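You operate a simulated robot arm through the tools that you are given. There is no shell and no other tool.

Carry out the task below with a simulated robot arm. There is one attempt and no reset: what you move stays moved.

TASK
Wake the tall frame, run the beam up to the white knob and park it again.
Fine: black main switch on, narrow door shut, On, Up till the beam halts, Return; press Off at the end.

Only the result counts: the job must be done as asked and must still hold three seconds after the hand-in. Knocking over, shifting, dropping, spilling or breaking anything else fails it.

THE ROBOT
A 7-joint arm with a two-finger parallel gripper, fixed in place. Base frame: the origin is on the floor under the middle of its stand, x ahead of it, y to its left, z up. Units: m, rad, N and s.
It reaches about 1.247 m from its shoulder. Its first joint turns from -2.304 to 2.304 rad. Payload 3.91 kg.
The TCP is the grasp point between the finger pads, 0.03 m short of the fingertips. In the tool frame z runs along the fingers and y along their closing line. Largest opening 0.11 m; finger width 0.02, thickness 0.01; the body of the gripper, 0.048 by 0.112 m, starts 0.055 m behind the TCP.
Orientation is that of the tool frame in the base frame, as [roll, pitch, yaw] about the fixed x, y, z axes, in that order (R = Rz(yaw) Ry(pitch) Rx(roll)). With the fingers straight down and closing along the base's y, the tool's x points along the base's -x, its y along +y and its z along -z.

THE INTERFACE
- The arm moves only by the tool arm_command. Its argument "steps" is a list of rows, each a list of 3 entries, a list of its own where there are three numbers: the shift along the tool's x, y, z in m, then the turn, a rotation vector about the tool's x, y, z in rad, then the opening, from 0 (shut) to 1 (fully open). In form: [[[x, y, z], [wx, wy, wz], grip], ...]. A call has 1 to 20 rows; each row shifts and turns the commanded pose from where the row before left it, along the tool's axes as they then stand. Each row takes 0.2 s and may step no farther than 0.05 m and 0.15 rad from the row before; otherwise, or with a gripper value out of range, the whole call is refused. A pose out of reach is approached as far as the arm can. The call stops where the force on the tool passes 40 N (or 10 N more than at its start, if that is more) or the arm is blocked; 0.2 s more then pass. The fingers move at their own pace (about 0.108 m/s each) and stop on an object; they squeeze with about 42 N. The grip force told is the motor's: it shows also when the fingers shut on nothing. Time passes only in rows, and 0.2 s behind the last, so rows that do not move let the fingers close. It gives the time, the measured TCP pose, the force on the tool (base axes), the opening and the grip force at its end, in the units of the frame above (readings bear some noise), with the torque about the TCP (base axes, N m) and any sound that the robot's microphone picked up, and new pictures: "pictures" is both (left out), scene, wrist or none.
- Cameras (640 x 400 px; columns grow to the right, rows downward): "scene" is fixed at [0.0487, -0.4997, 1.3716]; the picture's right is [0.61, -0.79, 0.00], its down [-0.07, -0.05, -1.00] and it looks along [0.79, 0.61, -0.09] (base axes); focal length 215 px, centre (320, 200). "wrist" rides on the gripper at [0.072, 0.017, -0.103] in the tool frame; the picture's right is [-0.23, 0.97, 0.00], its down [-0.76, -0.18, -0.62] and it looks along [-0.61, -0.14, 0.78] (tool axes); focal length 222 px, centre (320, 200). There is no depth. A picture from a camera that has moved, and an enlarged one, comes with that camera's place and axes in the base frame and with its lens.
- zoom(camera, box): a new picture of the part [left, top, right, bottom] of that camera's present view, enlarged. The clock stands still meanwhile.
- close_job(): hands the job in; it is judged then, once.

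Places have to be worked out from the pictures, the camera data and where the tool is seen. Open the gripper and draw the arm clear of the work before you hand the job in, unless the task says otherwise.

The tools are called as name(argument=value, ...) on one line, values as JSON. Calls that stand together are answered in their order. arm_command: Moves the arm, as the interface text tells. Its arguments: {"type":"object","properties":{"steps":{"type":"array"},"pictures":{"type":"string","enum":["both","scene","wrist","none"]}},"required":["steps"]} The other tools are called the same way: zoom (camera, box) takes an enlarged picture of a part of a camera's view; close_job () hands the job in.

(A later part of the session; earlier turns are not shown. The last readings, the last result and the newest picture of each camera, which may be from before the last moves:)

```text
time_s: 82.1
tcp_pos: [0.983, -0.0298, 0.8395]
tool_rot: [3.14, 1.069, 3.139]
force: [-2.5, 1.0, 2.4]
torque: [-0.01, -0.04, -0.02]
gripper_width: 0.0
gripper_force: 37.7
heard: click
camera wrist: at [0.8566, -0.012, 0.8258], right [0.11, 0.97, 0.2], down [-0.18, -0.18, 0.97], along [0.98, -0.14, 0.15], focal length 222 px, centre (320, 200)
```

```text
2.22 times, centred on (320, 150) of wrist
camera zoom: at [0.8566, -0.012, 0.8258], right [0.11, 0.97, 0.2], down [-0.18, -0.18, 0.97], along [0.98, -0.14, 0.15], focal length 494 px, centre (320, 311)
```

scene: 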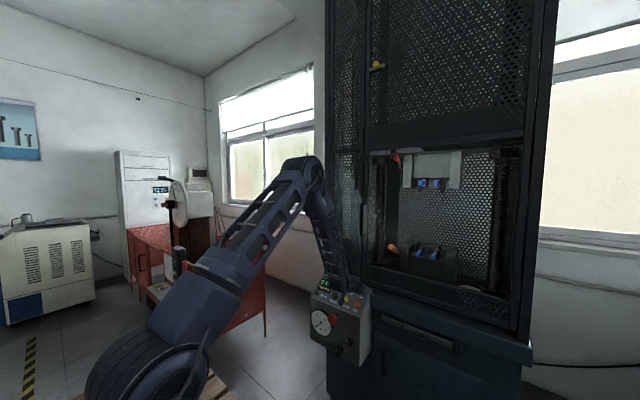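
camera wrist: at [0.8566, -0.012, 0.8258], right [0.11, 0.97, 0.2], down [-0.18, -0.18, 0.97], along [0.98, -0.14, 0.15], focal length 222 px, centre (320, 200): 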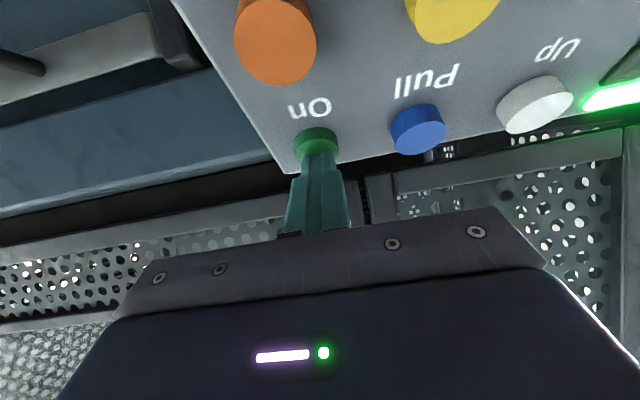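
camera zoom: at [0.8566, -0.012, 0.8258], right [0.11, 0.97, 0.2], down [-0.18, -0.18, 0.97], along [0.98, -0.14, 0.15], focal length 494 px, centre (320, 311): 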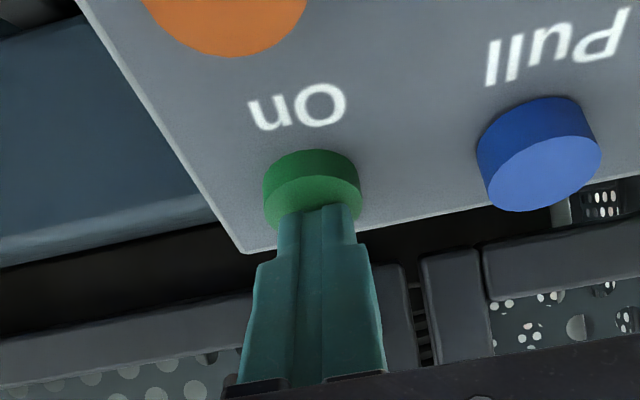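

Click heard and the green lamp strip lit. I release On by backing off along the normal and check the state.

arm_command(steps=[[[-0.0035, 0, -0.0094], [0, 0, 0], 0], [[-0.0071, 0, -0.0187], [0, 0, 0], 0], [[-0.0071, 0, -0.0187], [0, 0, 0], 0]], pictures="both")

zoom(camera="scene", box=[300, 230, 400, 330])

zoom(camera="scene", box=[320, 60, 480, 280])

```text
time_s: 82.9
tcp_pos: [0.9512, -0.0296, 0.8759]
tool_rot: [3.137, 1.068, 3.141]
force: [-0.3, 1.1, -0.5]
torque: [-0.03, -0.02, -0.03]
gripper_width: 0.0
gripper_force: 38.1
camera wrist: at [0.8246, -0.0122, 0.8628], right [0.11, 0.97, 0.2], down [-0.18, -0.18, 0.97], along [0.98, -0.14, 0.15], focal length 222 px, centre (320, 200)
```

scene: 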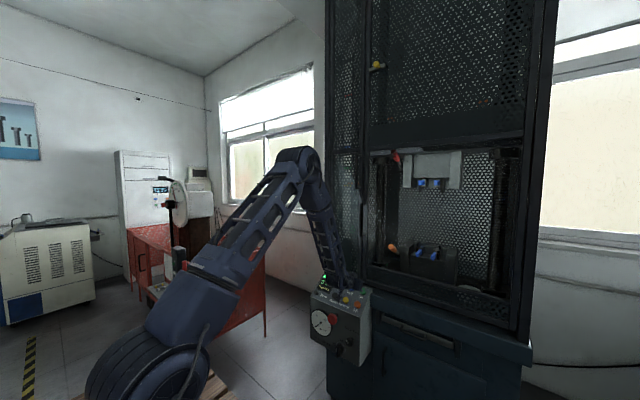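
wrist: 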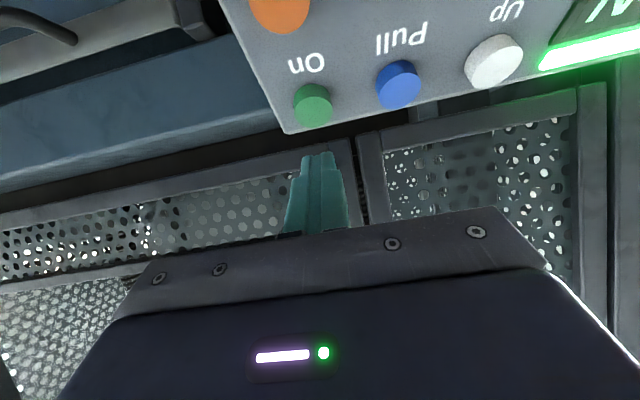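

```text
4.00 times, centred on (350, 280) of scene
camera zoom: at [0.0487, -0.4997, 1.3716], right [0.61, -0.79, 0.0], down [-0.07, -0.05, -1.0], along [0.79, 0.61, -0.09], focal length 862 px, centre (200, -120)
```

zoom: 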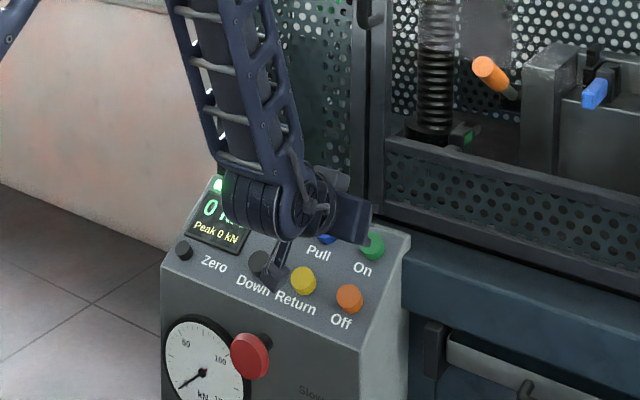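

```text
1.82 times, centred on (400, 170) of scene
camera zoom: at [0.0487, -0.4997, 1.3716], right [0.61, -0.79, 0.0], down [-0.07, -0.05, -1.0], along [0.79, 0.61, -0.09], focal length 392 px, centre (174, 254)
```

zoom: 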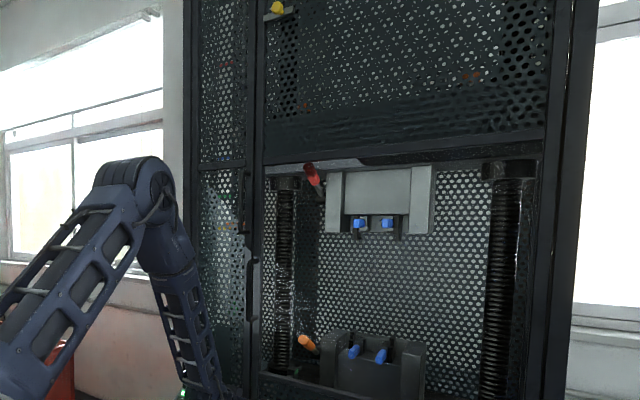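

Press is powered (green strip lit). Now I shift sideways to hover over the white Up button (y≈0.101).

arm_command(steps=[[[0, 0.0437, 0], [0, 0, 0], 0], [[0, 0.0437, 0], [0, 0, 0], 0], [[0, 0.0433, 0], [0, 0, 0], 0]], pictures="wrist")

zoom(camera="wrist", box=[220, 40, 440, 240])

```text
time_s: 83.7
tcp_pos: [0.9515, 0.099, 0.8758]
tool_rot: [3.141, 1.068, 3.137]
force: [0.1, 0.3, 0.3]
torque: [0.04, -0.03, 0.04]
gripper_width: 0.0001
gripper_force: 37.9
camera wrist: at [0.8254, 0.1164, 0.8633], right [0.11, 0.97, 0.2], down [-0.18, -0.18, 0.97], along [0.98, -0.14, 0.15], focal length 222 px, centre (320, 200)
```

wrist: 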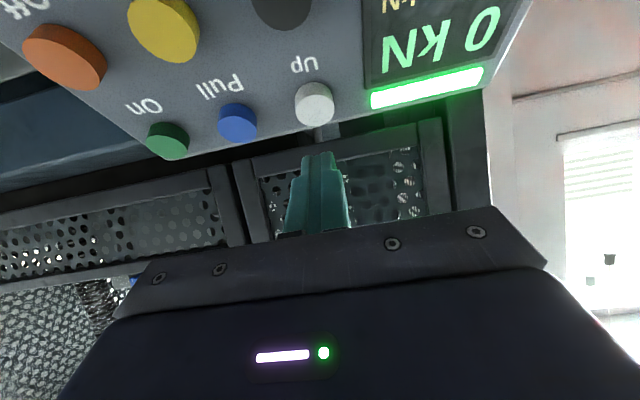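

```text
2.00 times, centred on (330, 140) of wrist
camera zoom: at [0.8254, 0.1164, 0.8633], right [0.11, 0.97, 0.2], down [-0.18, -0.18, 0.97], along [0.98, -0.14, 0.15], focal length 444 px, centre (300, 320)
```

zoom: 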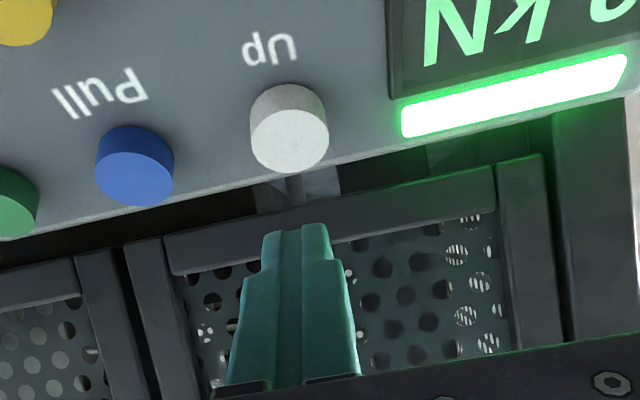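

Aligned with Up (face at y≈0.1005). Press it along the normal and hold briefly to see how the beam reacts.

arm_command(steps=[[[0.0071, 0.0015, 0.0187], [0, 0, 0], 0], [[0.0071, 0, 0.0187], [0, 0, 0], 0], [[0.0021, 0, 0.0056], [0, 0, 0], 0], [[0.0007, 0, 0.0019], [0, 0, 0], 0], [[0.0007, 0, 0.0019], [0, 0, 0], 0]], pictures="both")

zoom(camera="scene", box=[320, 60, 480, 280])

```text
time_s: 84.9
tcp_pos: [0.9814, 0.1025, 0.8392]
tool_rot: [3.138, 1.07, 3.137]
force: [-1.1, -1.2, 3.4]
torque: [-0.04, -0.02, -0.05]
gripper_width: 0.0
gripper_force: 37.5
heard: click
camera wrist: at [0.8565, 0.1198, 0.8257], right [0.11, 0.97, 0.2], down [-0.18, -0.18, 0.97], along [0.98, -0.14, 0.15], focal length 222 px, centre (320, 200)
```

scene: 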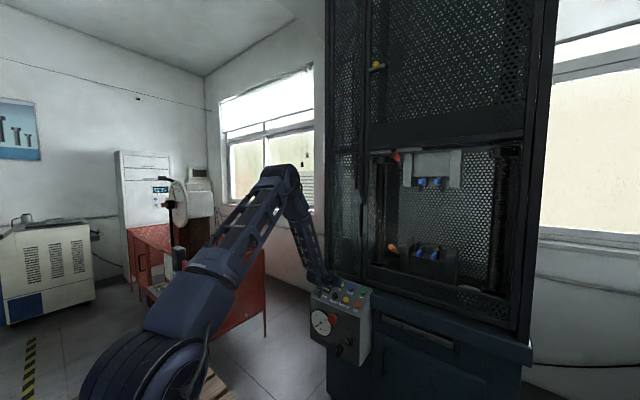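
wrist: 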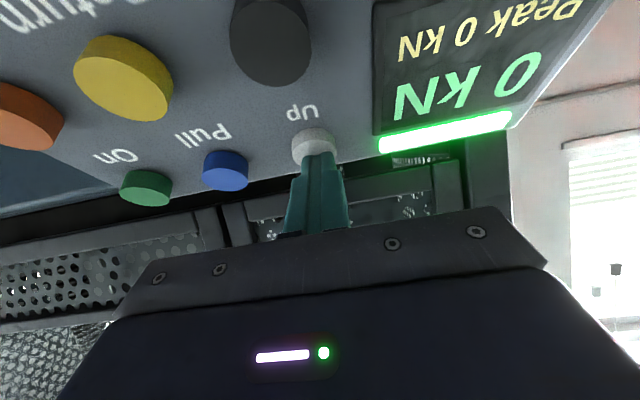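

```text
1.82 times, centred on (400, 170) of scene
camera zoom: at [0.0487, -0.4997, 1.3716], right [0.61, -0.79, 0.0], down [-0.07, -0.05, -1.0], along [0.79, 0.61, -0.09], focal length 392 px, centre (174, 254)
```

zoom: 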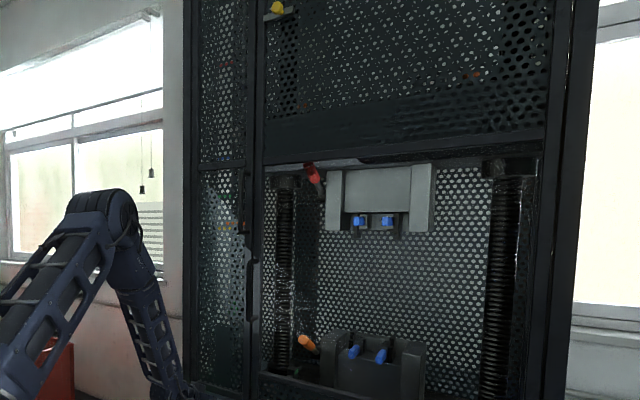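

Click heard and the upper grip block appears to have begun moving up. I keep holding Up for 3 s and compare.

arm_command(steps=[[[0, 0, 0], [0, 0, 0], 0], [[0, 0, 0], [0, 0, 0], 0], [[0, 0, 0], [0, 0, 0], 0], [[0, 0, 0], [0, 0, 0], 0], [[0, 0, 0], [0, 0, 0], 0], [[0, 0, 0], [0, 0, 0], 0], [[0, 0, 0], [0, 0, 0], 0], [[0, 0, 0], [0, 0, 0], 0], [[0, 0, 0], [0, 0, 0], 0], [[0, 0, 0], [0, 0, 0], 0], [[0, 0, 0], [0, 0, 0], 0], [[0, 0, 0], [0, 0, 0], 0], [[0, 0, 0], [0, 0, 0], 0], [[0, 0, 0], [0, 0, 0], 0]], pictures="scene")

zoom(camera="scene", box=[320, 60, 480, 280])

```text
time_s: 87.9
tcp_pos: [0.9812, 0.1025, 0.8382]
tool_rot: [3.138, 1.067, 3.139]
force: [-1.8, 0.7, 2.6]
torque: [-0.01, -0.01, 0.02]
gripper_width: 0.0
gripper_force: 37.9
```

scene: 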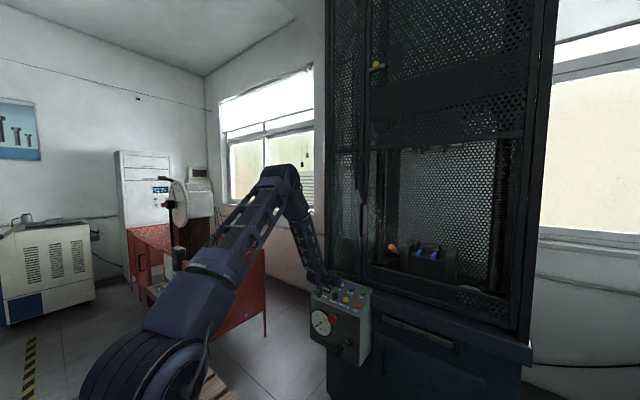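

```text
1.82 times, centred on (400, 170) of scene
camera zoom: at [0.0487, -0.4997, 1.3716], right [0.61, -0.79, 0.0], down [-0.07, -0.05, -1.0], along [0.79, 0.61, -0.09], focal length 392 px, centre (174, 254)
```

zoom: 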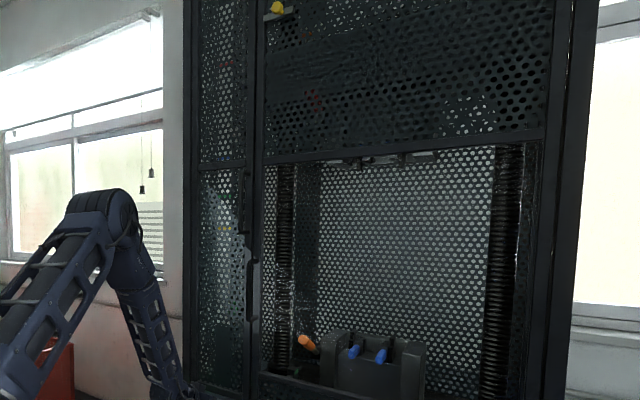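

The beam is rising (grip block now behind the upper guard). Keep holding and compare until it stops.

arm_command(steps=[[[0, 0, 0], [0, 0, 0], 0], [[0, 0, 0], [0, 0, 0], 0], [[0, 0, 0], [0, 0, 0], 0], [[0, 0, 0], [0, 0, 0], 0], [[0, 0, 0], [0, 0, 0], 0]], pictures="scene")

zoom(camera="scene", box=[320, 0, 480, 200])

```text
time_s: 89.1
tcp_pos: [0.9823, 0.1024, 0.8375]
tool_rot: [3.137, 1.067, 3.138]
force: [-3.0, 1.2, 1.7]
torque: [-0.01, 0.04, 0.01]
gripper_width: 0.0
gripper_force: 38.9
```

scene: 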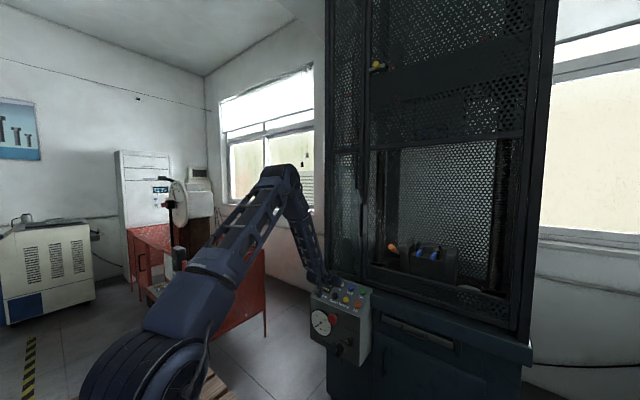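

```text
2.00 times, centred on (400, 100) of scene
camera zoom: at [0.0487, -0.4997, 1.3716], right [0.61, -0.79, 0.0], down [-0.07, -0.05, -1.0], along [0.79, 0.61, -0.09], focal length 431 px, centre (160, 400)
```

zoom: 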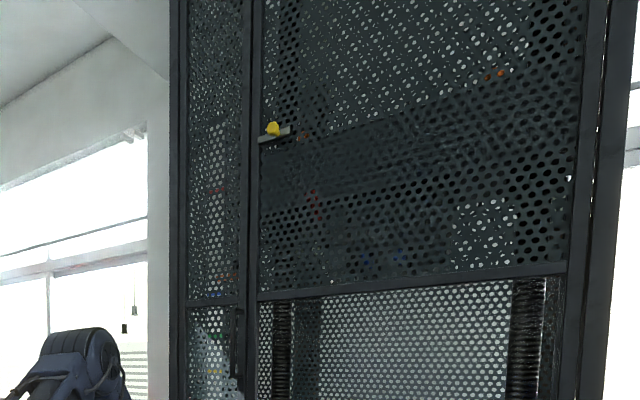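

zoom(camera="scene", box=[325, 90, 395, 190])

arm_command(steps=[[[0, 0, 0], [0, 0, 0], 0], [[0, 0, 0], [0, 0, 0], 0], [[0, 0, 0], [0, 0, 0], 0], [[0, 0, 0], [0, 0, 0], 0], [[0, 0, 0], [0, 0, 0], 0]], pictures="scene")

zoom(camera="scene", box=[325, 90, 395, 190])

zoom(camera="scene", box=[320, 0, 480, 200])

```text
4.00 times, centred on (360, 140) of scene
camera zoom: at [0.0487, -0.4997, 1.3716], right [0.61, -0.79, 0.0], down [-0.07, -0.05, -1.0], along [0.79, 0.61, -0.09], focal length 862 px, centre (160, 440)
```

zoom: 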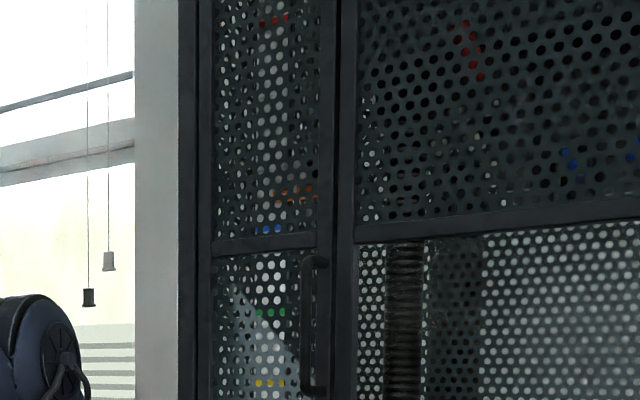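

```text
time_s: 90.3
tcp_pos: [0.9819, 0.1028, 0.8384]
tool_rot: [3.136, 1.069, 3.137]
force: [-1.7, 0.0, 2.0]
torque: [0.01, -0.01, -0.01]
gripper_width: 0.0
gripper_force: 37.4
```

scene: 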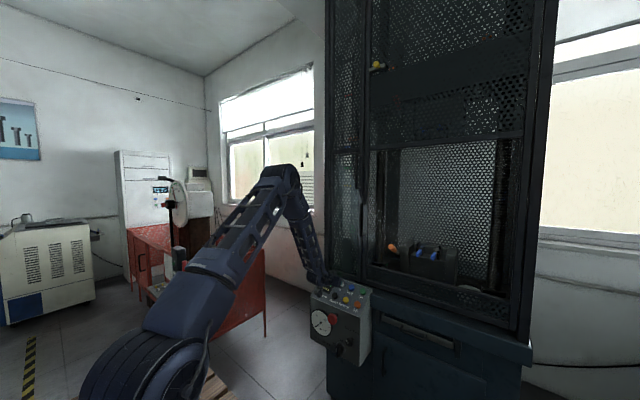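

```text
4.00 times, centred on (360, 140) of scene
camera zoom: at [0.0487, -0.4997, 1.3716], right [0.61, -0.79, 0.0], down [-0.07, -0.05, -1.0], along [0.79, 0.61, -0.09], focal length 862 px, centre (160, 440)
```

zoom: 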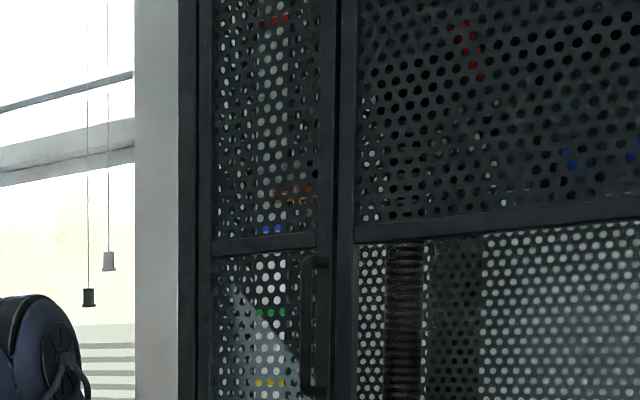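

```text
2.00 times, centred on (400, 100) of scene
camera zoom: at [0.0487, -0.4997, 1.3716], right [0.61, -0.79, 0.0], down [-0.07, -0.05, -1.0], along [0.79, 0.61, -0.09], focal length 431 px, centre (160, 400)
```

zoom: 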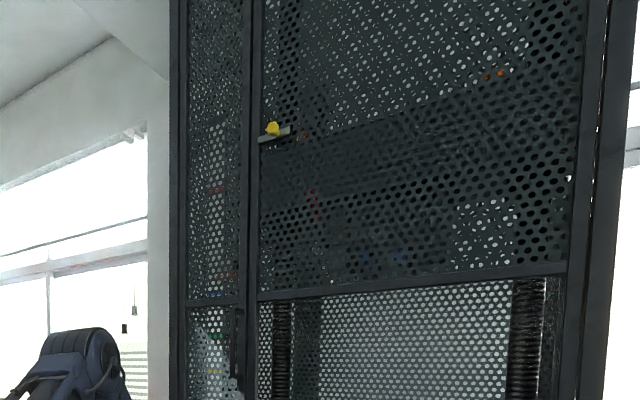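

The two pictures (1.2 s apart) are identical: the beam has halted with its orange pointer at the white knob. I release Up and move over to hover at the yellow Return button.

arm_command(steps=[[[-0.0035, 0, -0.0094], [0, 0, 0], 0], [[-0.0071, 0, -0.0187], [0, 0, 0], 0], [[-0.0071, 0, -0.0187], [0, 0, 0], 0], [[0.0228, -0.022, -0.0091], [0, 0, 0], 0], [[0.0228, -0.022, -0.0091], [0, 0, 0], 0], [[0.0228, -0.022, -0.0091], [0, 0, 0], 0]], pictures="both")

zoom(camera="wrist", box=[220, 40, 440, 240])

zoom(camera="scene", box=[310, 250, 380, 320])

```text
time_s: 91.7
tcp_pos: [0.8922, 0.036, 0.8291]
tool_rot: [3.139, 1.068, 3.138]
force: [-0.2, 0.4, 0.9]
torque: [-0.01, -0.05, 0.0]
gripper_width: 0.0
gripper_force: 38.0
camera wrist: at [0.7667, 0.0537, 0.8161], right [0.11, 0.97, 0.2], down [-0.18, -0.18, 0.97], along [0.98, -0.14, 0.15], focal length 222 px, centre (320, 200)
```

scene: 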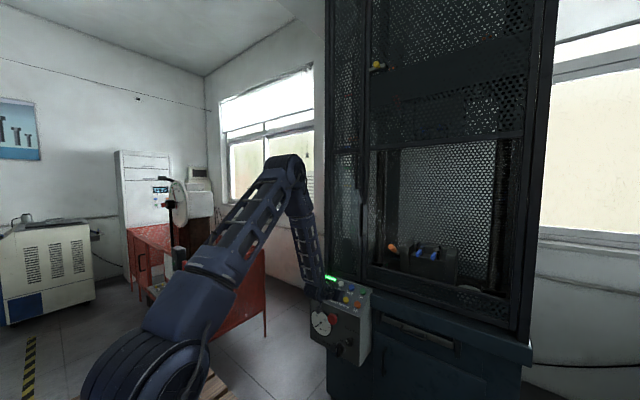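
wrist: 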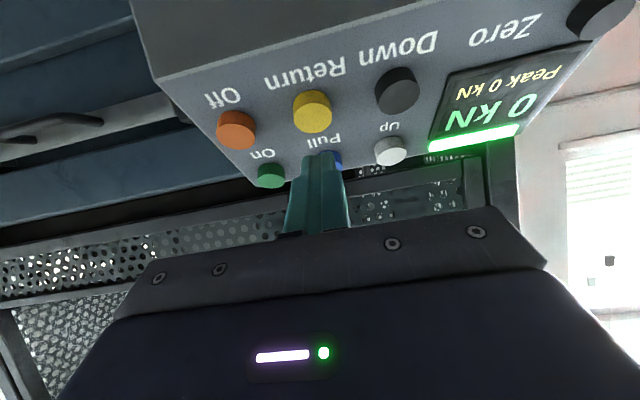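

```text
2.00 times, centred on (330, 140) of wrist
camera zoom: at [0.7667, 0.0537, 0.8161], right [0.11, 0.97, 0.2], down [-0.18, -0.18, 0.97], along [0.98, -0.14, 0.15], focal length 444 px, centre (300, 320)
```

zoom: 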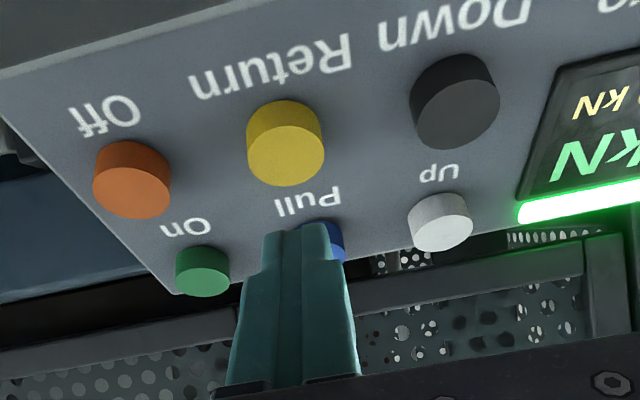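

```text
5.71 times, centred on (345, 285) of scene
camera zoom: at [0.0487, -0.4997, 1.3716], right [0.61, -0.79, 0.0], down [-0.07, -0.05, -1.0], along [0.79, 0.61, -0.09], focal length 1231 px, centre (177, -286)
```

zoom: 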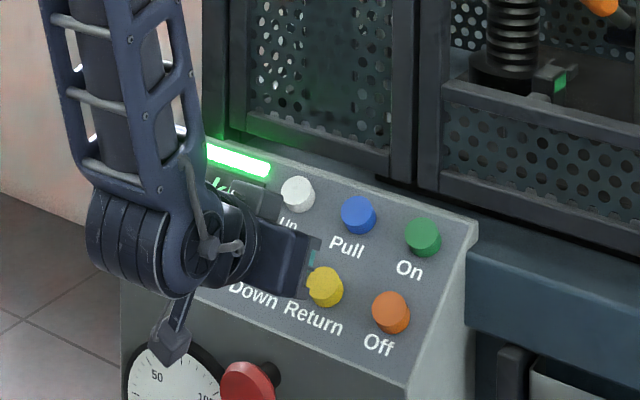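

Return face is at ≈(0.9535,0.035,0.774), straight ahead. Press it along the normal.

arm_command(steps=[[[0.0024, -0.001, 0.0205], [0, 0, 0], 0], [[0.0071, 0, 0.0187], [0, 0, 0], 0], [[0.0021, 0, 0.0056], [0, 0, 0], 0], [[0.0007, 0, 0.0019], [0, 0, 0], 0], [[0.0007, 0, 0.0019], [0, 0, 0], 0]], pictures="both")

zoom(camera="scene", box=[320, 60, 480, 280])

zoom(camera="wrist", box=[220, 40, 440, 240])

```text
time_s: 92.9
tcp_pos: [0.9281, 0.0349, 0.7957]
tool_rot: [3.139, 1.068, 3.138]
force: [-20.5, -2.9, 16.0]
torque: [-0.05, 0.13, -0.11]
gripper_width: 0.0
gripper_force: 37.5
heard: click
camera wrist: at [0.8025, 0.0529, 0.7827], right [0.11, 0.97, 0.2], down [-0.18, -0.18, 0.97], along [0.98, -0.14, 0.15], focal length 222 px, centre (320, 200)
```

scene: 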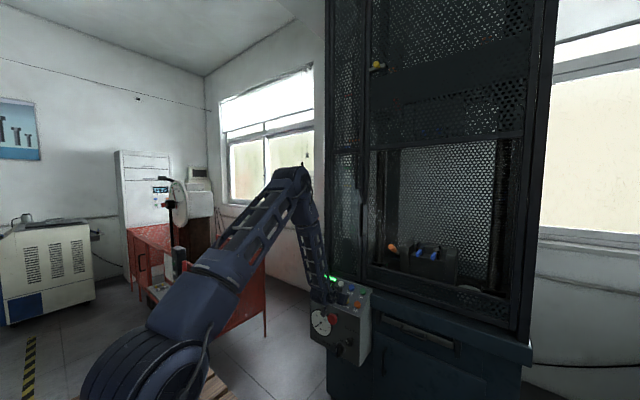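
wrist: 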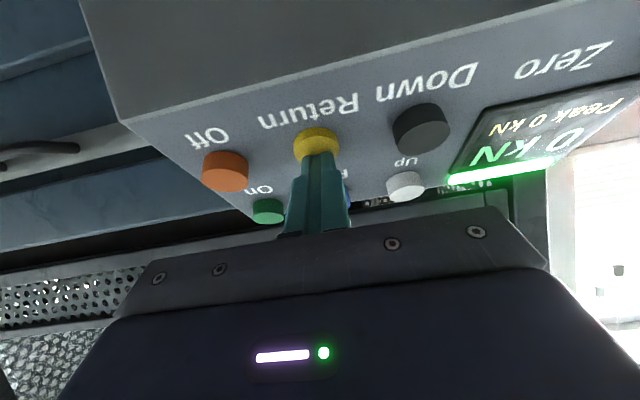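

```text
1.82 times, centred on (400, 170) of scene
camera zoom: at [0.0487, -0.4997, 1.3716], right [0.61, -0.79, 0.0], down [-0.07, -0.05, -1.0], along [0.79, 0.61, -0.09], focal length 392 px, centre (174, 254)
```

zoom: 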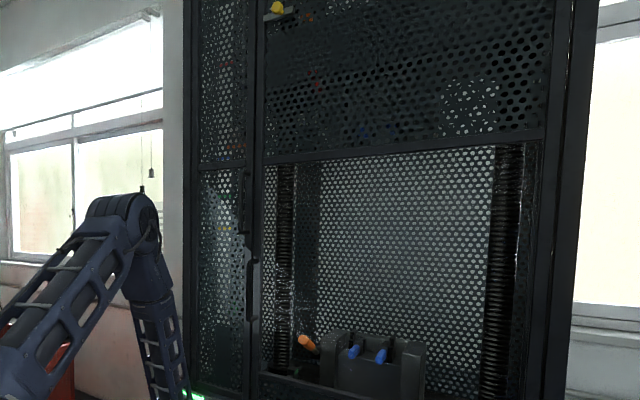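

```text
2.00 times, centred on (330, 140) of wrist
camera zoom: at [0.8025, 0.0529, 0.7827], right [0.11, 0.97, 0.2], down [-0.18, -0.18, 0.97], along [0.98, -0.14, 0.15], focal length 444 px, centre (300, 320)
```

zoom: 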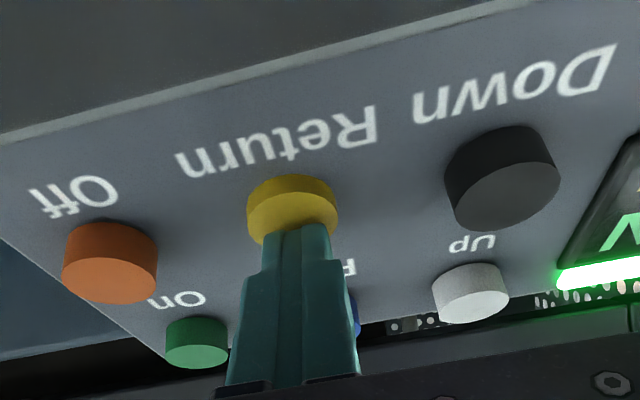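

Click heard; the button is bottomed (26 N). I ease off 1.5 mm while keeping it pressed and watch whether the beam returns.

arm_command(steps=[[[-0.0005, 0, -0.0014], [0, 0, 0], 0], [[0, 0, 0], [0, 0, 0], 0], [[0, 0, 0], [0, 0, 0], 0], [[0, 0, 0], [0, 0, 0], 0], [[0, 0, 0], [0, 0, 0], 0], [[0, 0, 0], [0, 0, 0], 0]], pictures="scene")

zoom(camera="scene", box=[320, 60, 480, 280])

```text
time_s: 94.3
tcp_pos: [0.9261, 0.0353, 0.797]
tool_rot: [3.138, 1.069, 3.139]
force: [-13.0, -3.2, 9.6]
torque: [-0.08, 0.05, -0.05]
gripper_width: 0.0001
gripper_force: 38.1
```

scene: 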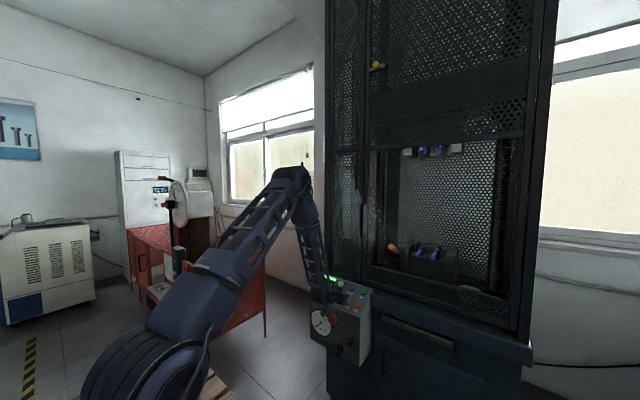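

```text
1.82 times, centred on (400, 170) of scene
camera zoom: at [0.0487, -0.4997, 1.3716], right [0.61, -0.79, 0.0], down [-0.07, -0.05, -1.0], along [0.79, 0.61, -0.09], focal length 392 px, centre (174, 254)
```

zoom: 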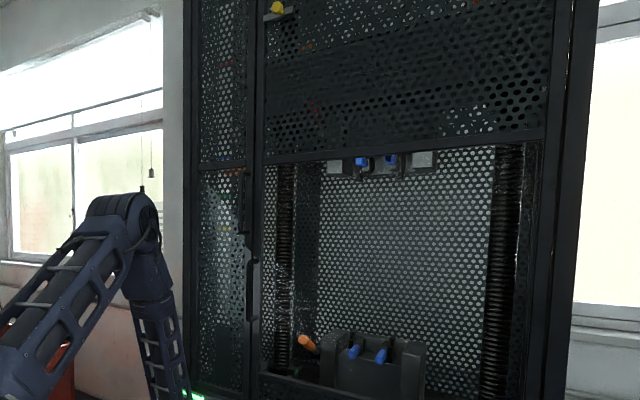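

The beam is coming down. I keep holding and check frequently until it parks (original grip position was at row ≈224 in this zoom).

arm_command(steps=[[[0, 0, 0], [0, 0, 0], 0], [[0, 0, 0], [0, 0, 0], 0], [[0, 0, 0], [0, 0, 0], 0]], pictures="scene")

zoom(camera="scene", box=[320, 60, 480, 280])

```text
time_s: 95.1
tcp_pos: [0.9289, 0.0347, 0.7971]
tool_rot: [3.139, 1.067, 3.136]
force: [-12.5, -2.2, 9.9]
torque: [-0.05, 0.08, -0.05]
gripper_width: 0.0
gripper_force: 37.9
```

scene: 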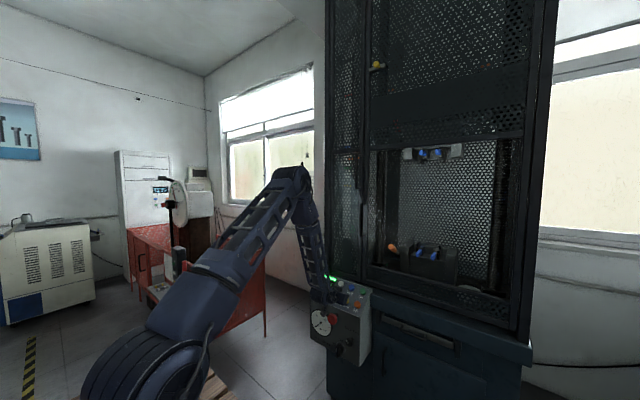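

```text
1.82 times, centred on (400, 170) of scene
camera zoom: at [0.0487, -0.4997, 1.3716], right [0.61, -0.79, 0.0], down [-0.07, -0.05, -1.0], along [0.79, 0.61, -0.09], focal length 392 px, centre (174, 254)
```

zoom: 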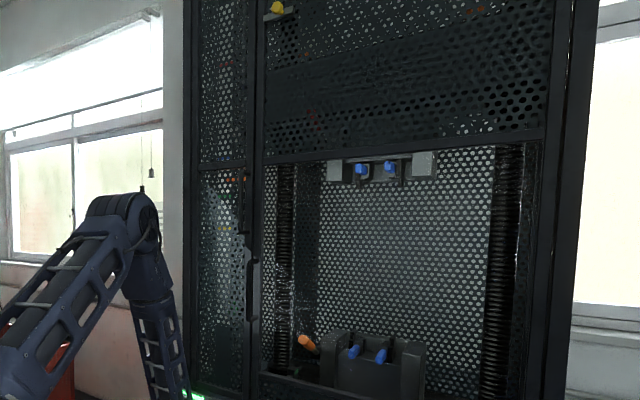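

It's descending at about 10 px/s; roughly 5–6 s to go. Hold on for another 4 s.

arm_command(steps=[[[0, 0, 0], [0, 0, 0], 0], [[0, 0, 0], [0, 0, 0], 0], [[0, 0, 0], [0, 0, 0], 0], [[0, 0, 0], [0, 0, 0], 0], [[0, 0, 0], [0, 0, 0], 0], [[0, 0, 0], [0, 0, 0], 0], [[0, 0, 0], [0, 0, 0], 0], [[0, 0, 0], [0, 0, 0], 0], [[0, 0, 0], [0, 0, 0], 0], [[0, 0, 0], [0, 0, 0], 0], [[0, 0, 0], [0, 0, 0], 0], [[0, 0, 0], [0, 0, 0], 0], [[0, 0, 0], [0, 0, 0], 0], [[0, 0, 0], [0, 0, 0], 0], [[0, 0, 0], [0, 0, 0], 0], [[0, 0, 0], [0, 0, 0], 0], [[0, 0, 0], [0, 0, 0], 0], [[0, 0, 0], [0, 0, 0], 0], [[0, 0, 0], [0, 0, 0], 0]], pictures="scene")

zoom(camera="scene", box=[320, 60, 480, 280])

```text
time_s: 99.1
tcp_pos: [0.928, 0.0353, 0.7969]
tool_rot: [3.139, 1.068, 3.137]
force: [-7.7, -0.2, 12.5]
torque: [-0.03, -0.08, -0.01]
gripper_width: 0.0002
gripper_force: 37.9
```

scene: 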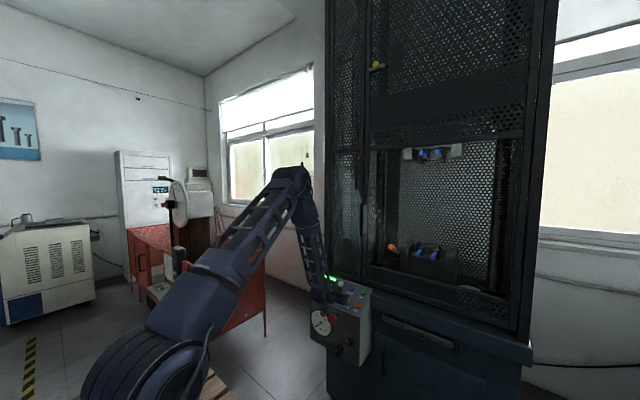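

```text
1.82 times, centred on (400, 170) of scene
camera zoom: at [0.0487, -0.4997, 1.3716], right [0.61, -0.79, 0.0], down [-0.07, -0.05, -1.0], along [0.79, 0.61, -0.09], focal length 392 px, centre (174, 254)
```

zoom: 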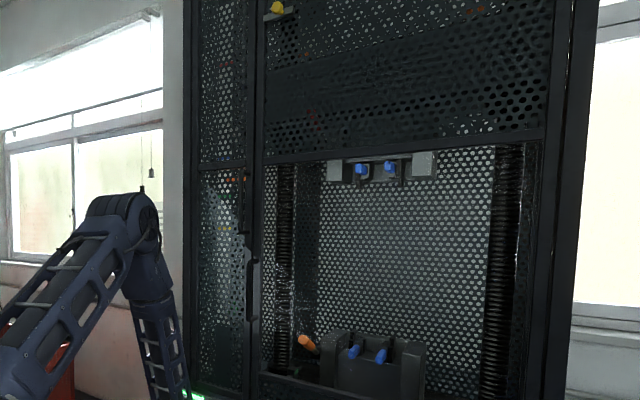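

The beam stopped at the same height as 4 s ago — above its starting height. I zoom in on the scale behind the door and the display to understand.

zoom(camera="scene", box=[325, 90, 395, 190])

zoom(camera="scene", box=[330, 130, 380, 250])

zoom(camera="scene", box=[300, 250, 390, 340])

```text
4.00 times, centred on (360, 140) of scene
camera zoom: at [0.0487, -0.4997, 1.3716], right [0.61, -0.79, 0.0], down [-0.07, -0.05, -1.0], along [0.79, 0.61, -0.09], focal length 862 px, centre (160, 440)
```

zoom: 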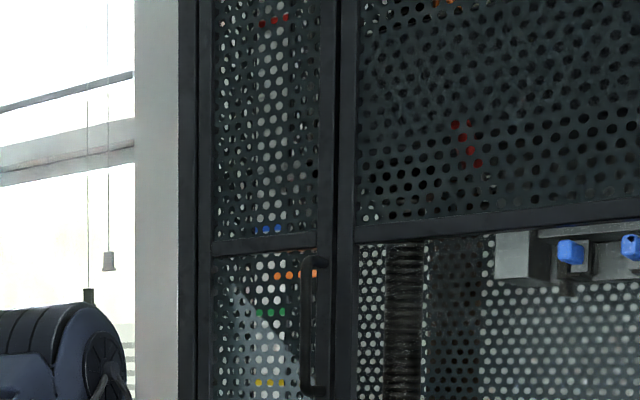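

```text
3.33 times, centred on (355, 190) of scene
camera zoom: at [0.0487, -0.4997, 1.3716], right [0.61, -0.79, 0.0], down [-0.07, -0.05, -1.0], along [0.79, 0.61, -0.09], focal length 718 px, centre (203, 233)
```

zoom: 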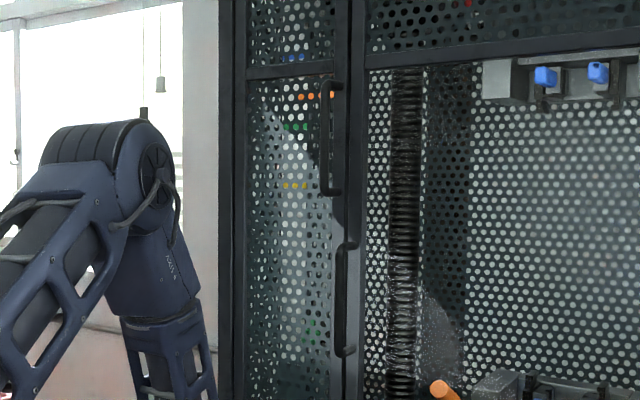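

```text
4.44 times, centred on (345, 295) of scene
camera zoom: at [0.0487, -0.4997, 1.3716], right [0.61, -0.79, 0.0], down [-0.07, -0.05, -1.0], along [0.79, 0.61, -0.09], focal length 957 px, centre (209, -222)
```

zoom: 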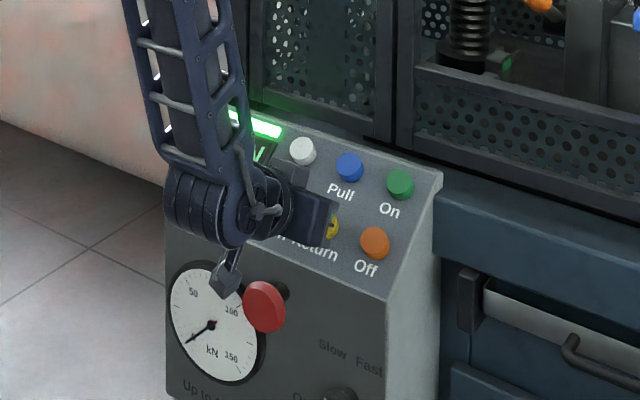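

zoom(camera="wrist", box=[220, 0, 640, 240])

zoom(camera="scene", box=[320, 0, 560, 330])

```text
1.52 times, centred on (430, 120) of wrist
camera zoom: at [0.8021, 0.053, 0.7836], right [0.11, 0.97, 0.2], down [-0.18, -0.18, 0.97], along [0.98, -0.14, 0.16], focal length 338 px, centre (152, 322)
```

zoom: 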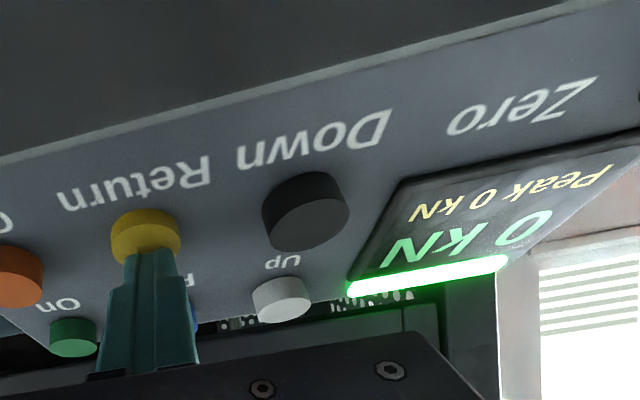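

```text
1.21 times, centred on (440, 165) of scene
camera zoom: at [0.0487, -0.4997, 1.3716], right [0.61, -0.79, 0.0], down [-0.07, -0.05, -1.0], along [0.79, 0.61, -0.09], focal length 261 px, centre (174, 242)
```

zoom: 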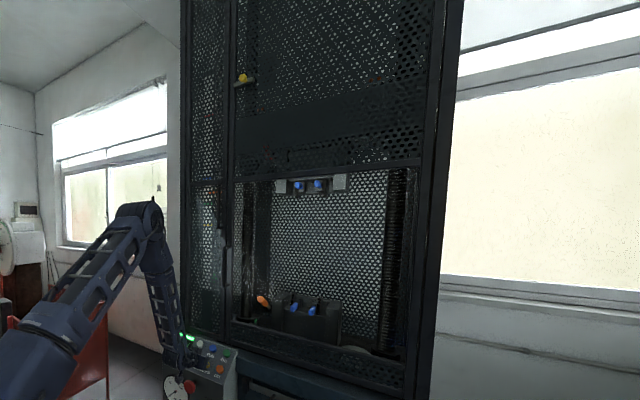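

The display and lamp are unchanged, yet the beam rests between the blue and green marks. I release Return and watch what the beam does.

arm_command(steps=[[[-0.0035, 0, -0.0094], [0, 0, 0], 0], [[-0.0071, 0, -0.0187], [0, 0, 0], 0], [[0, 0, 0], [0, 0, 0], 0], [[0, 0, 0], [0, 0, 0], 0], [[0, 0, 0], [0, 0, 0], 0], [[0, 0, 0], [0, 0, 0], 0]], pictures="both")

zoom(camera="scene", box=[320, 60, 480, 280])

zoom(camera="scene", box=[325, 90, 395, 190])

```text
time_s: 100.5
tcp_pos: [0.9083, 0.0351, 0.8193]
tool_rot: [3.139, 1.067, 3.138]
force: [-0.8, -0.1, -0.6]
torque: [0.01, -0.01, 0.0]
gripper_width: 0.0002
gripper_force: 37.7
camera wrist: at [0.783, 0.0531, 0.8062], right [0.11, 0.97, 0.2], down [-0.18, -0.18, 0.97], along [0.98, -0.14, 0.15], focal length 222 px, centre (320, 200)
```

scene: 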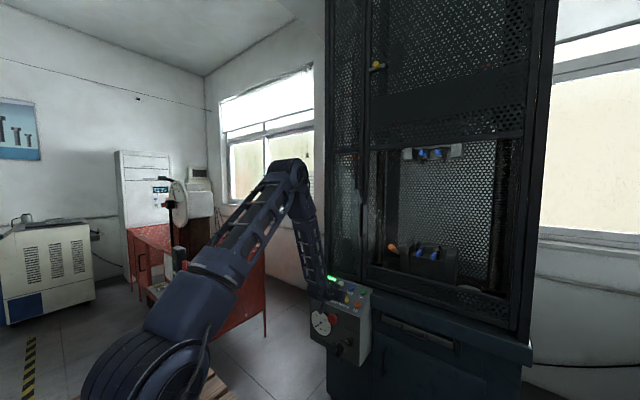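
wrist: 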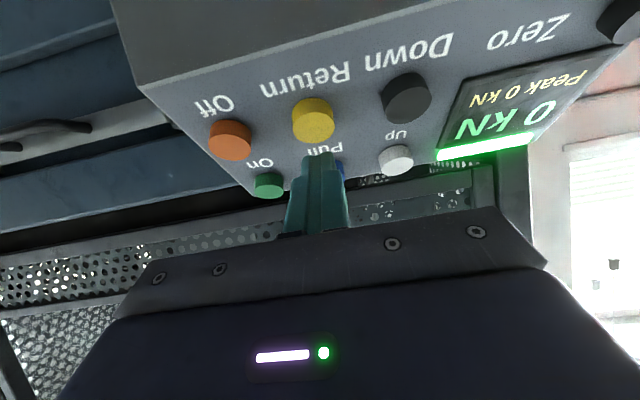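

```text
1.82 times, centred on (400, 170) of scene
camera zoom: at [0.0487, -0.4997, 1.3716], right [0.61, -0.79, 0.0], down [-0.07, -0.05, -1.0], along [0.79, 0.61, -0.09], focal length 392 px, centre (174, 254)
```

zoom: 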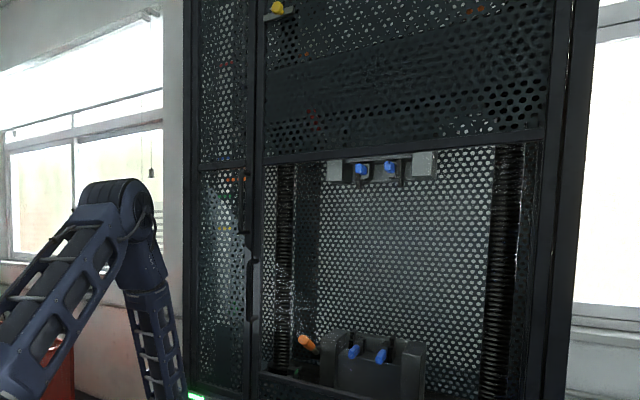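

```text
4.00 times, centred on (360, 140) of scene
camera zoom: at [0.0487, -0.4997, 1.3716], right [0.61, -0.79, 0.0], down [-0.07, -0.05, -1.0], along [0.79, 0.61, -0.09], focal length 862 px, centre (160, 440)
```

zoom: 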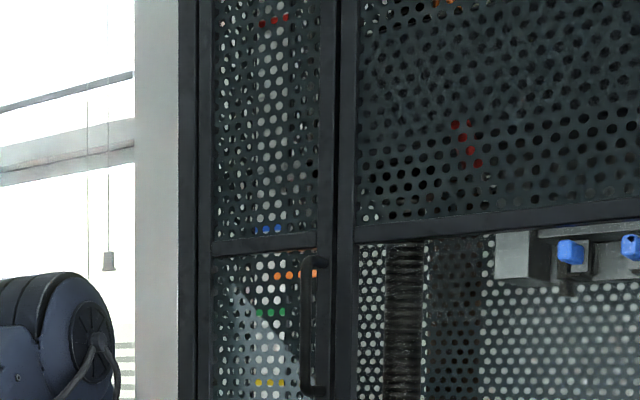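

The beam stays put after release. To find out whether this is the park position, I press Return once more — at park it should not move further.

arm_command(steps=[[[0.0071, 0, 0.0187], [0, 0, 0], 0], [[0.0021, 0, 0.0056], [0, 0, 0], 0], [[0.0007, 0, 0.0019], [0, 0, 0], 0], [[0.0005, 0, 0.0012], [0, 0, 0], 0], [[0, 0, 0], [0, 0, 0], 0], [[0, 0, 0], [0, 0, 0], 0], [[0, 0, 0], [0, 0, 0], 0]], pictures="scene")

zoom(camera="scene", box=[320, 60, 480, 280])

zoom(camera="scene", box=[325, 90, 395, 190])

```text
time_s: 102.1
tcp_pos: [0.9279, 0.0354, 0.7974]
tool_rot: [3.139, 1.068, 3.137]
force: [-3.1, 0.1, 8.1]
torque: [-0.01, -0.1, 0.02]
gripper_width: 0.0003
gripper_force: 38.2
heard: click
```

scene: 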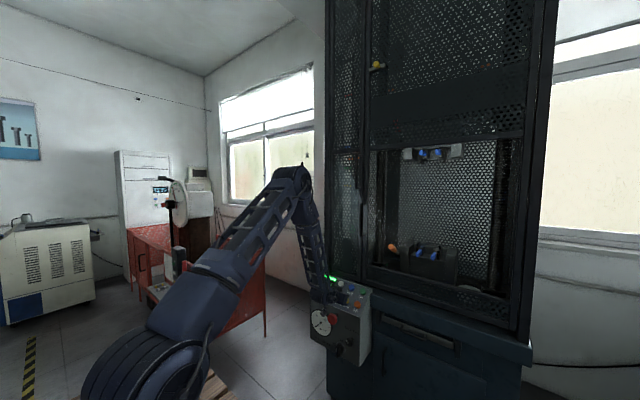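

```text
1.82 times, centred on (400, 170) of scene
camera zoom: at [0.0487, -0.4997, 1.3716], right [0.61, -0.79, 0.0], down [-0.07, -0.05, -1.0], along [0.79, 0.61, -0.09], focal length 392 px, centre (174, 254)
```

zoom: 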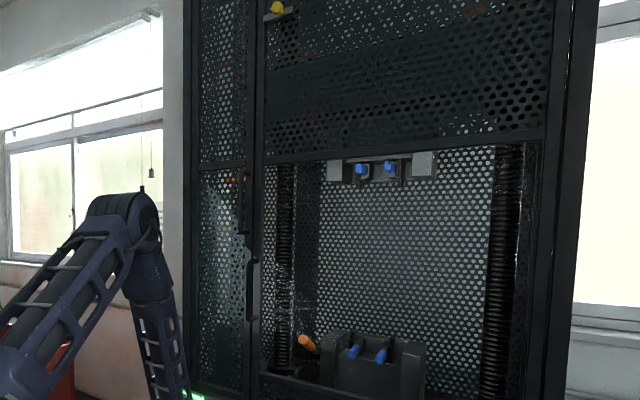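

```text
4.00 times, centred on (360, 140) of scene
camera zoom: at [0.0487, -0.4997, 1.3716], right [0.61, -0.79, 0.0], down [-0.07, -0.05, -1.0], along [0.79, 0.61, -0.09], focal length 862 px, centre (160, 440)
```

zoom: 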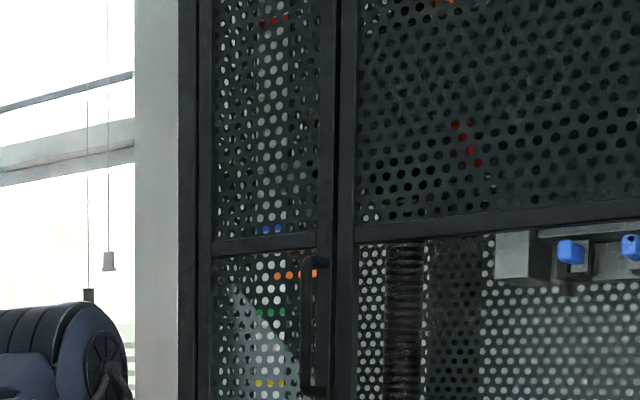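

A second Return press (click heard) moves nothing: the beam is at its park position. I release, slide over to the orange Off button (y≈−0.031) and check alignment.

arm_command(steps=[[[-0.0035, 0, -0.0094], [0, 0, 0], 0], [[-0.0071, 0, -0.0187], [0, 0, 0], 0], [[0, -0.0333, 0], [0, 0, 0], 0], [[0, -0.0333, 0], [0, 0, 0], 0]], pictures="both")

zoom(camera="wrist", box=[220, 40, 440, 240])

zoom(camera="scene", box=[320, 60, 480, 280])

```text
time_s: 103.1
tcp_pos: [0.908, -0.0288, 0.8188]
tool_rot: [3.136, 1.069, 3.139]
force: [-0.8, 0.6, -1.0]
torque: [-0.01, 0.01, -0.03]
gripper_width: 0.0001
gripper_force: 37.2
camera wrist: at [0.782, -0.0123, 0.8057], right [0.11, 0.97, 0.2], down [-0.18, -0.18, 0.97], along [0.98, -0.14, 0.15], focal length 222 px, centre (320, 200)
```

scene: 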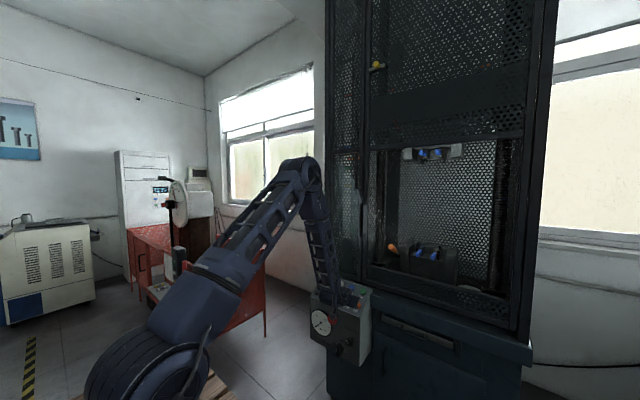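
wrist: 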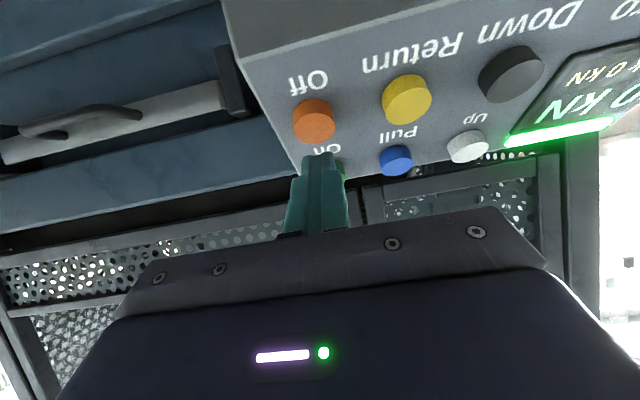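

```text
2.00 times, centred on (330, 140) of wrist
camera zoom: at [0.782, -0.0123, 0.8057], right [0.11, 0.97, 0.2], down [-0.18, -0.18, 0.97], along [0.98, -0.14, 0.15], focal length 444 px, centre (300, 320)
```

zoom: 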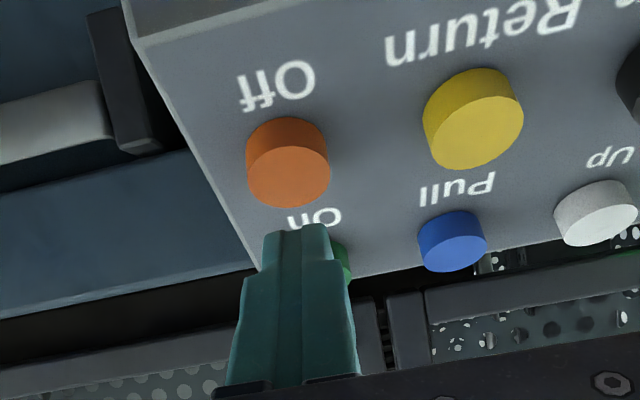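

```text
1.82 times, centred on (400, 170) of scene
camera zoom: at [0.0487, -0.4997, 1.3716], right [0.61, -0.79, 0.0], down [-0.07, -0.05, -1.0], along [0.79, 0.61, -0.09], focal length 392 px, centre (174, 254)
```

zoom: 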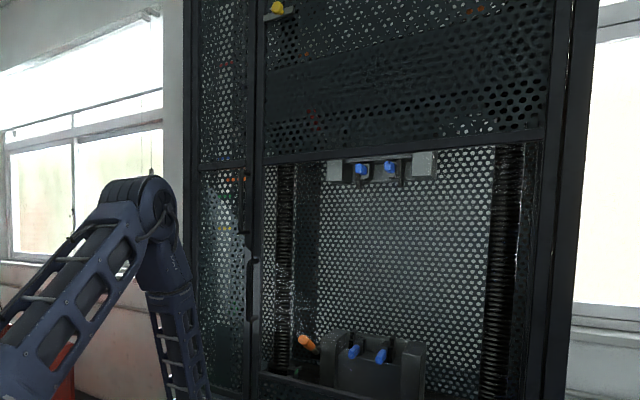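

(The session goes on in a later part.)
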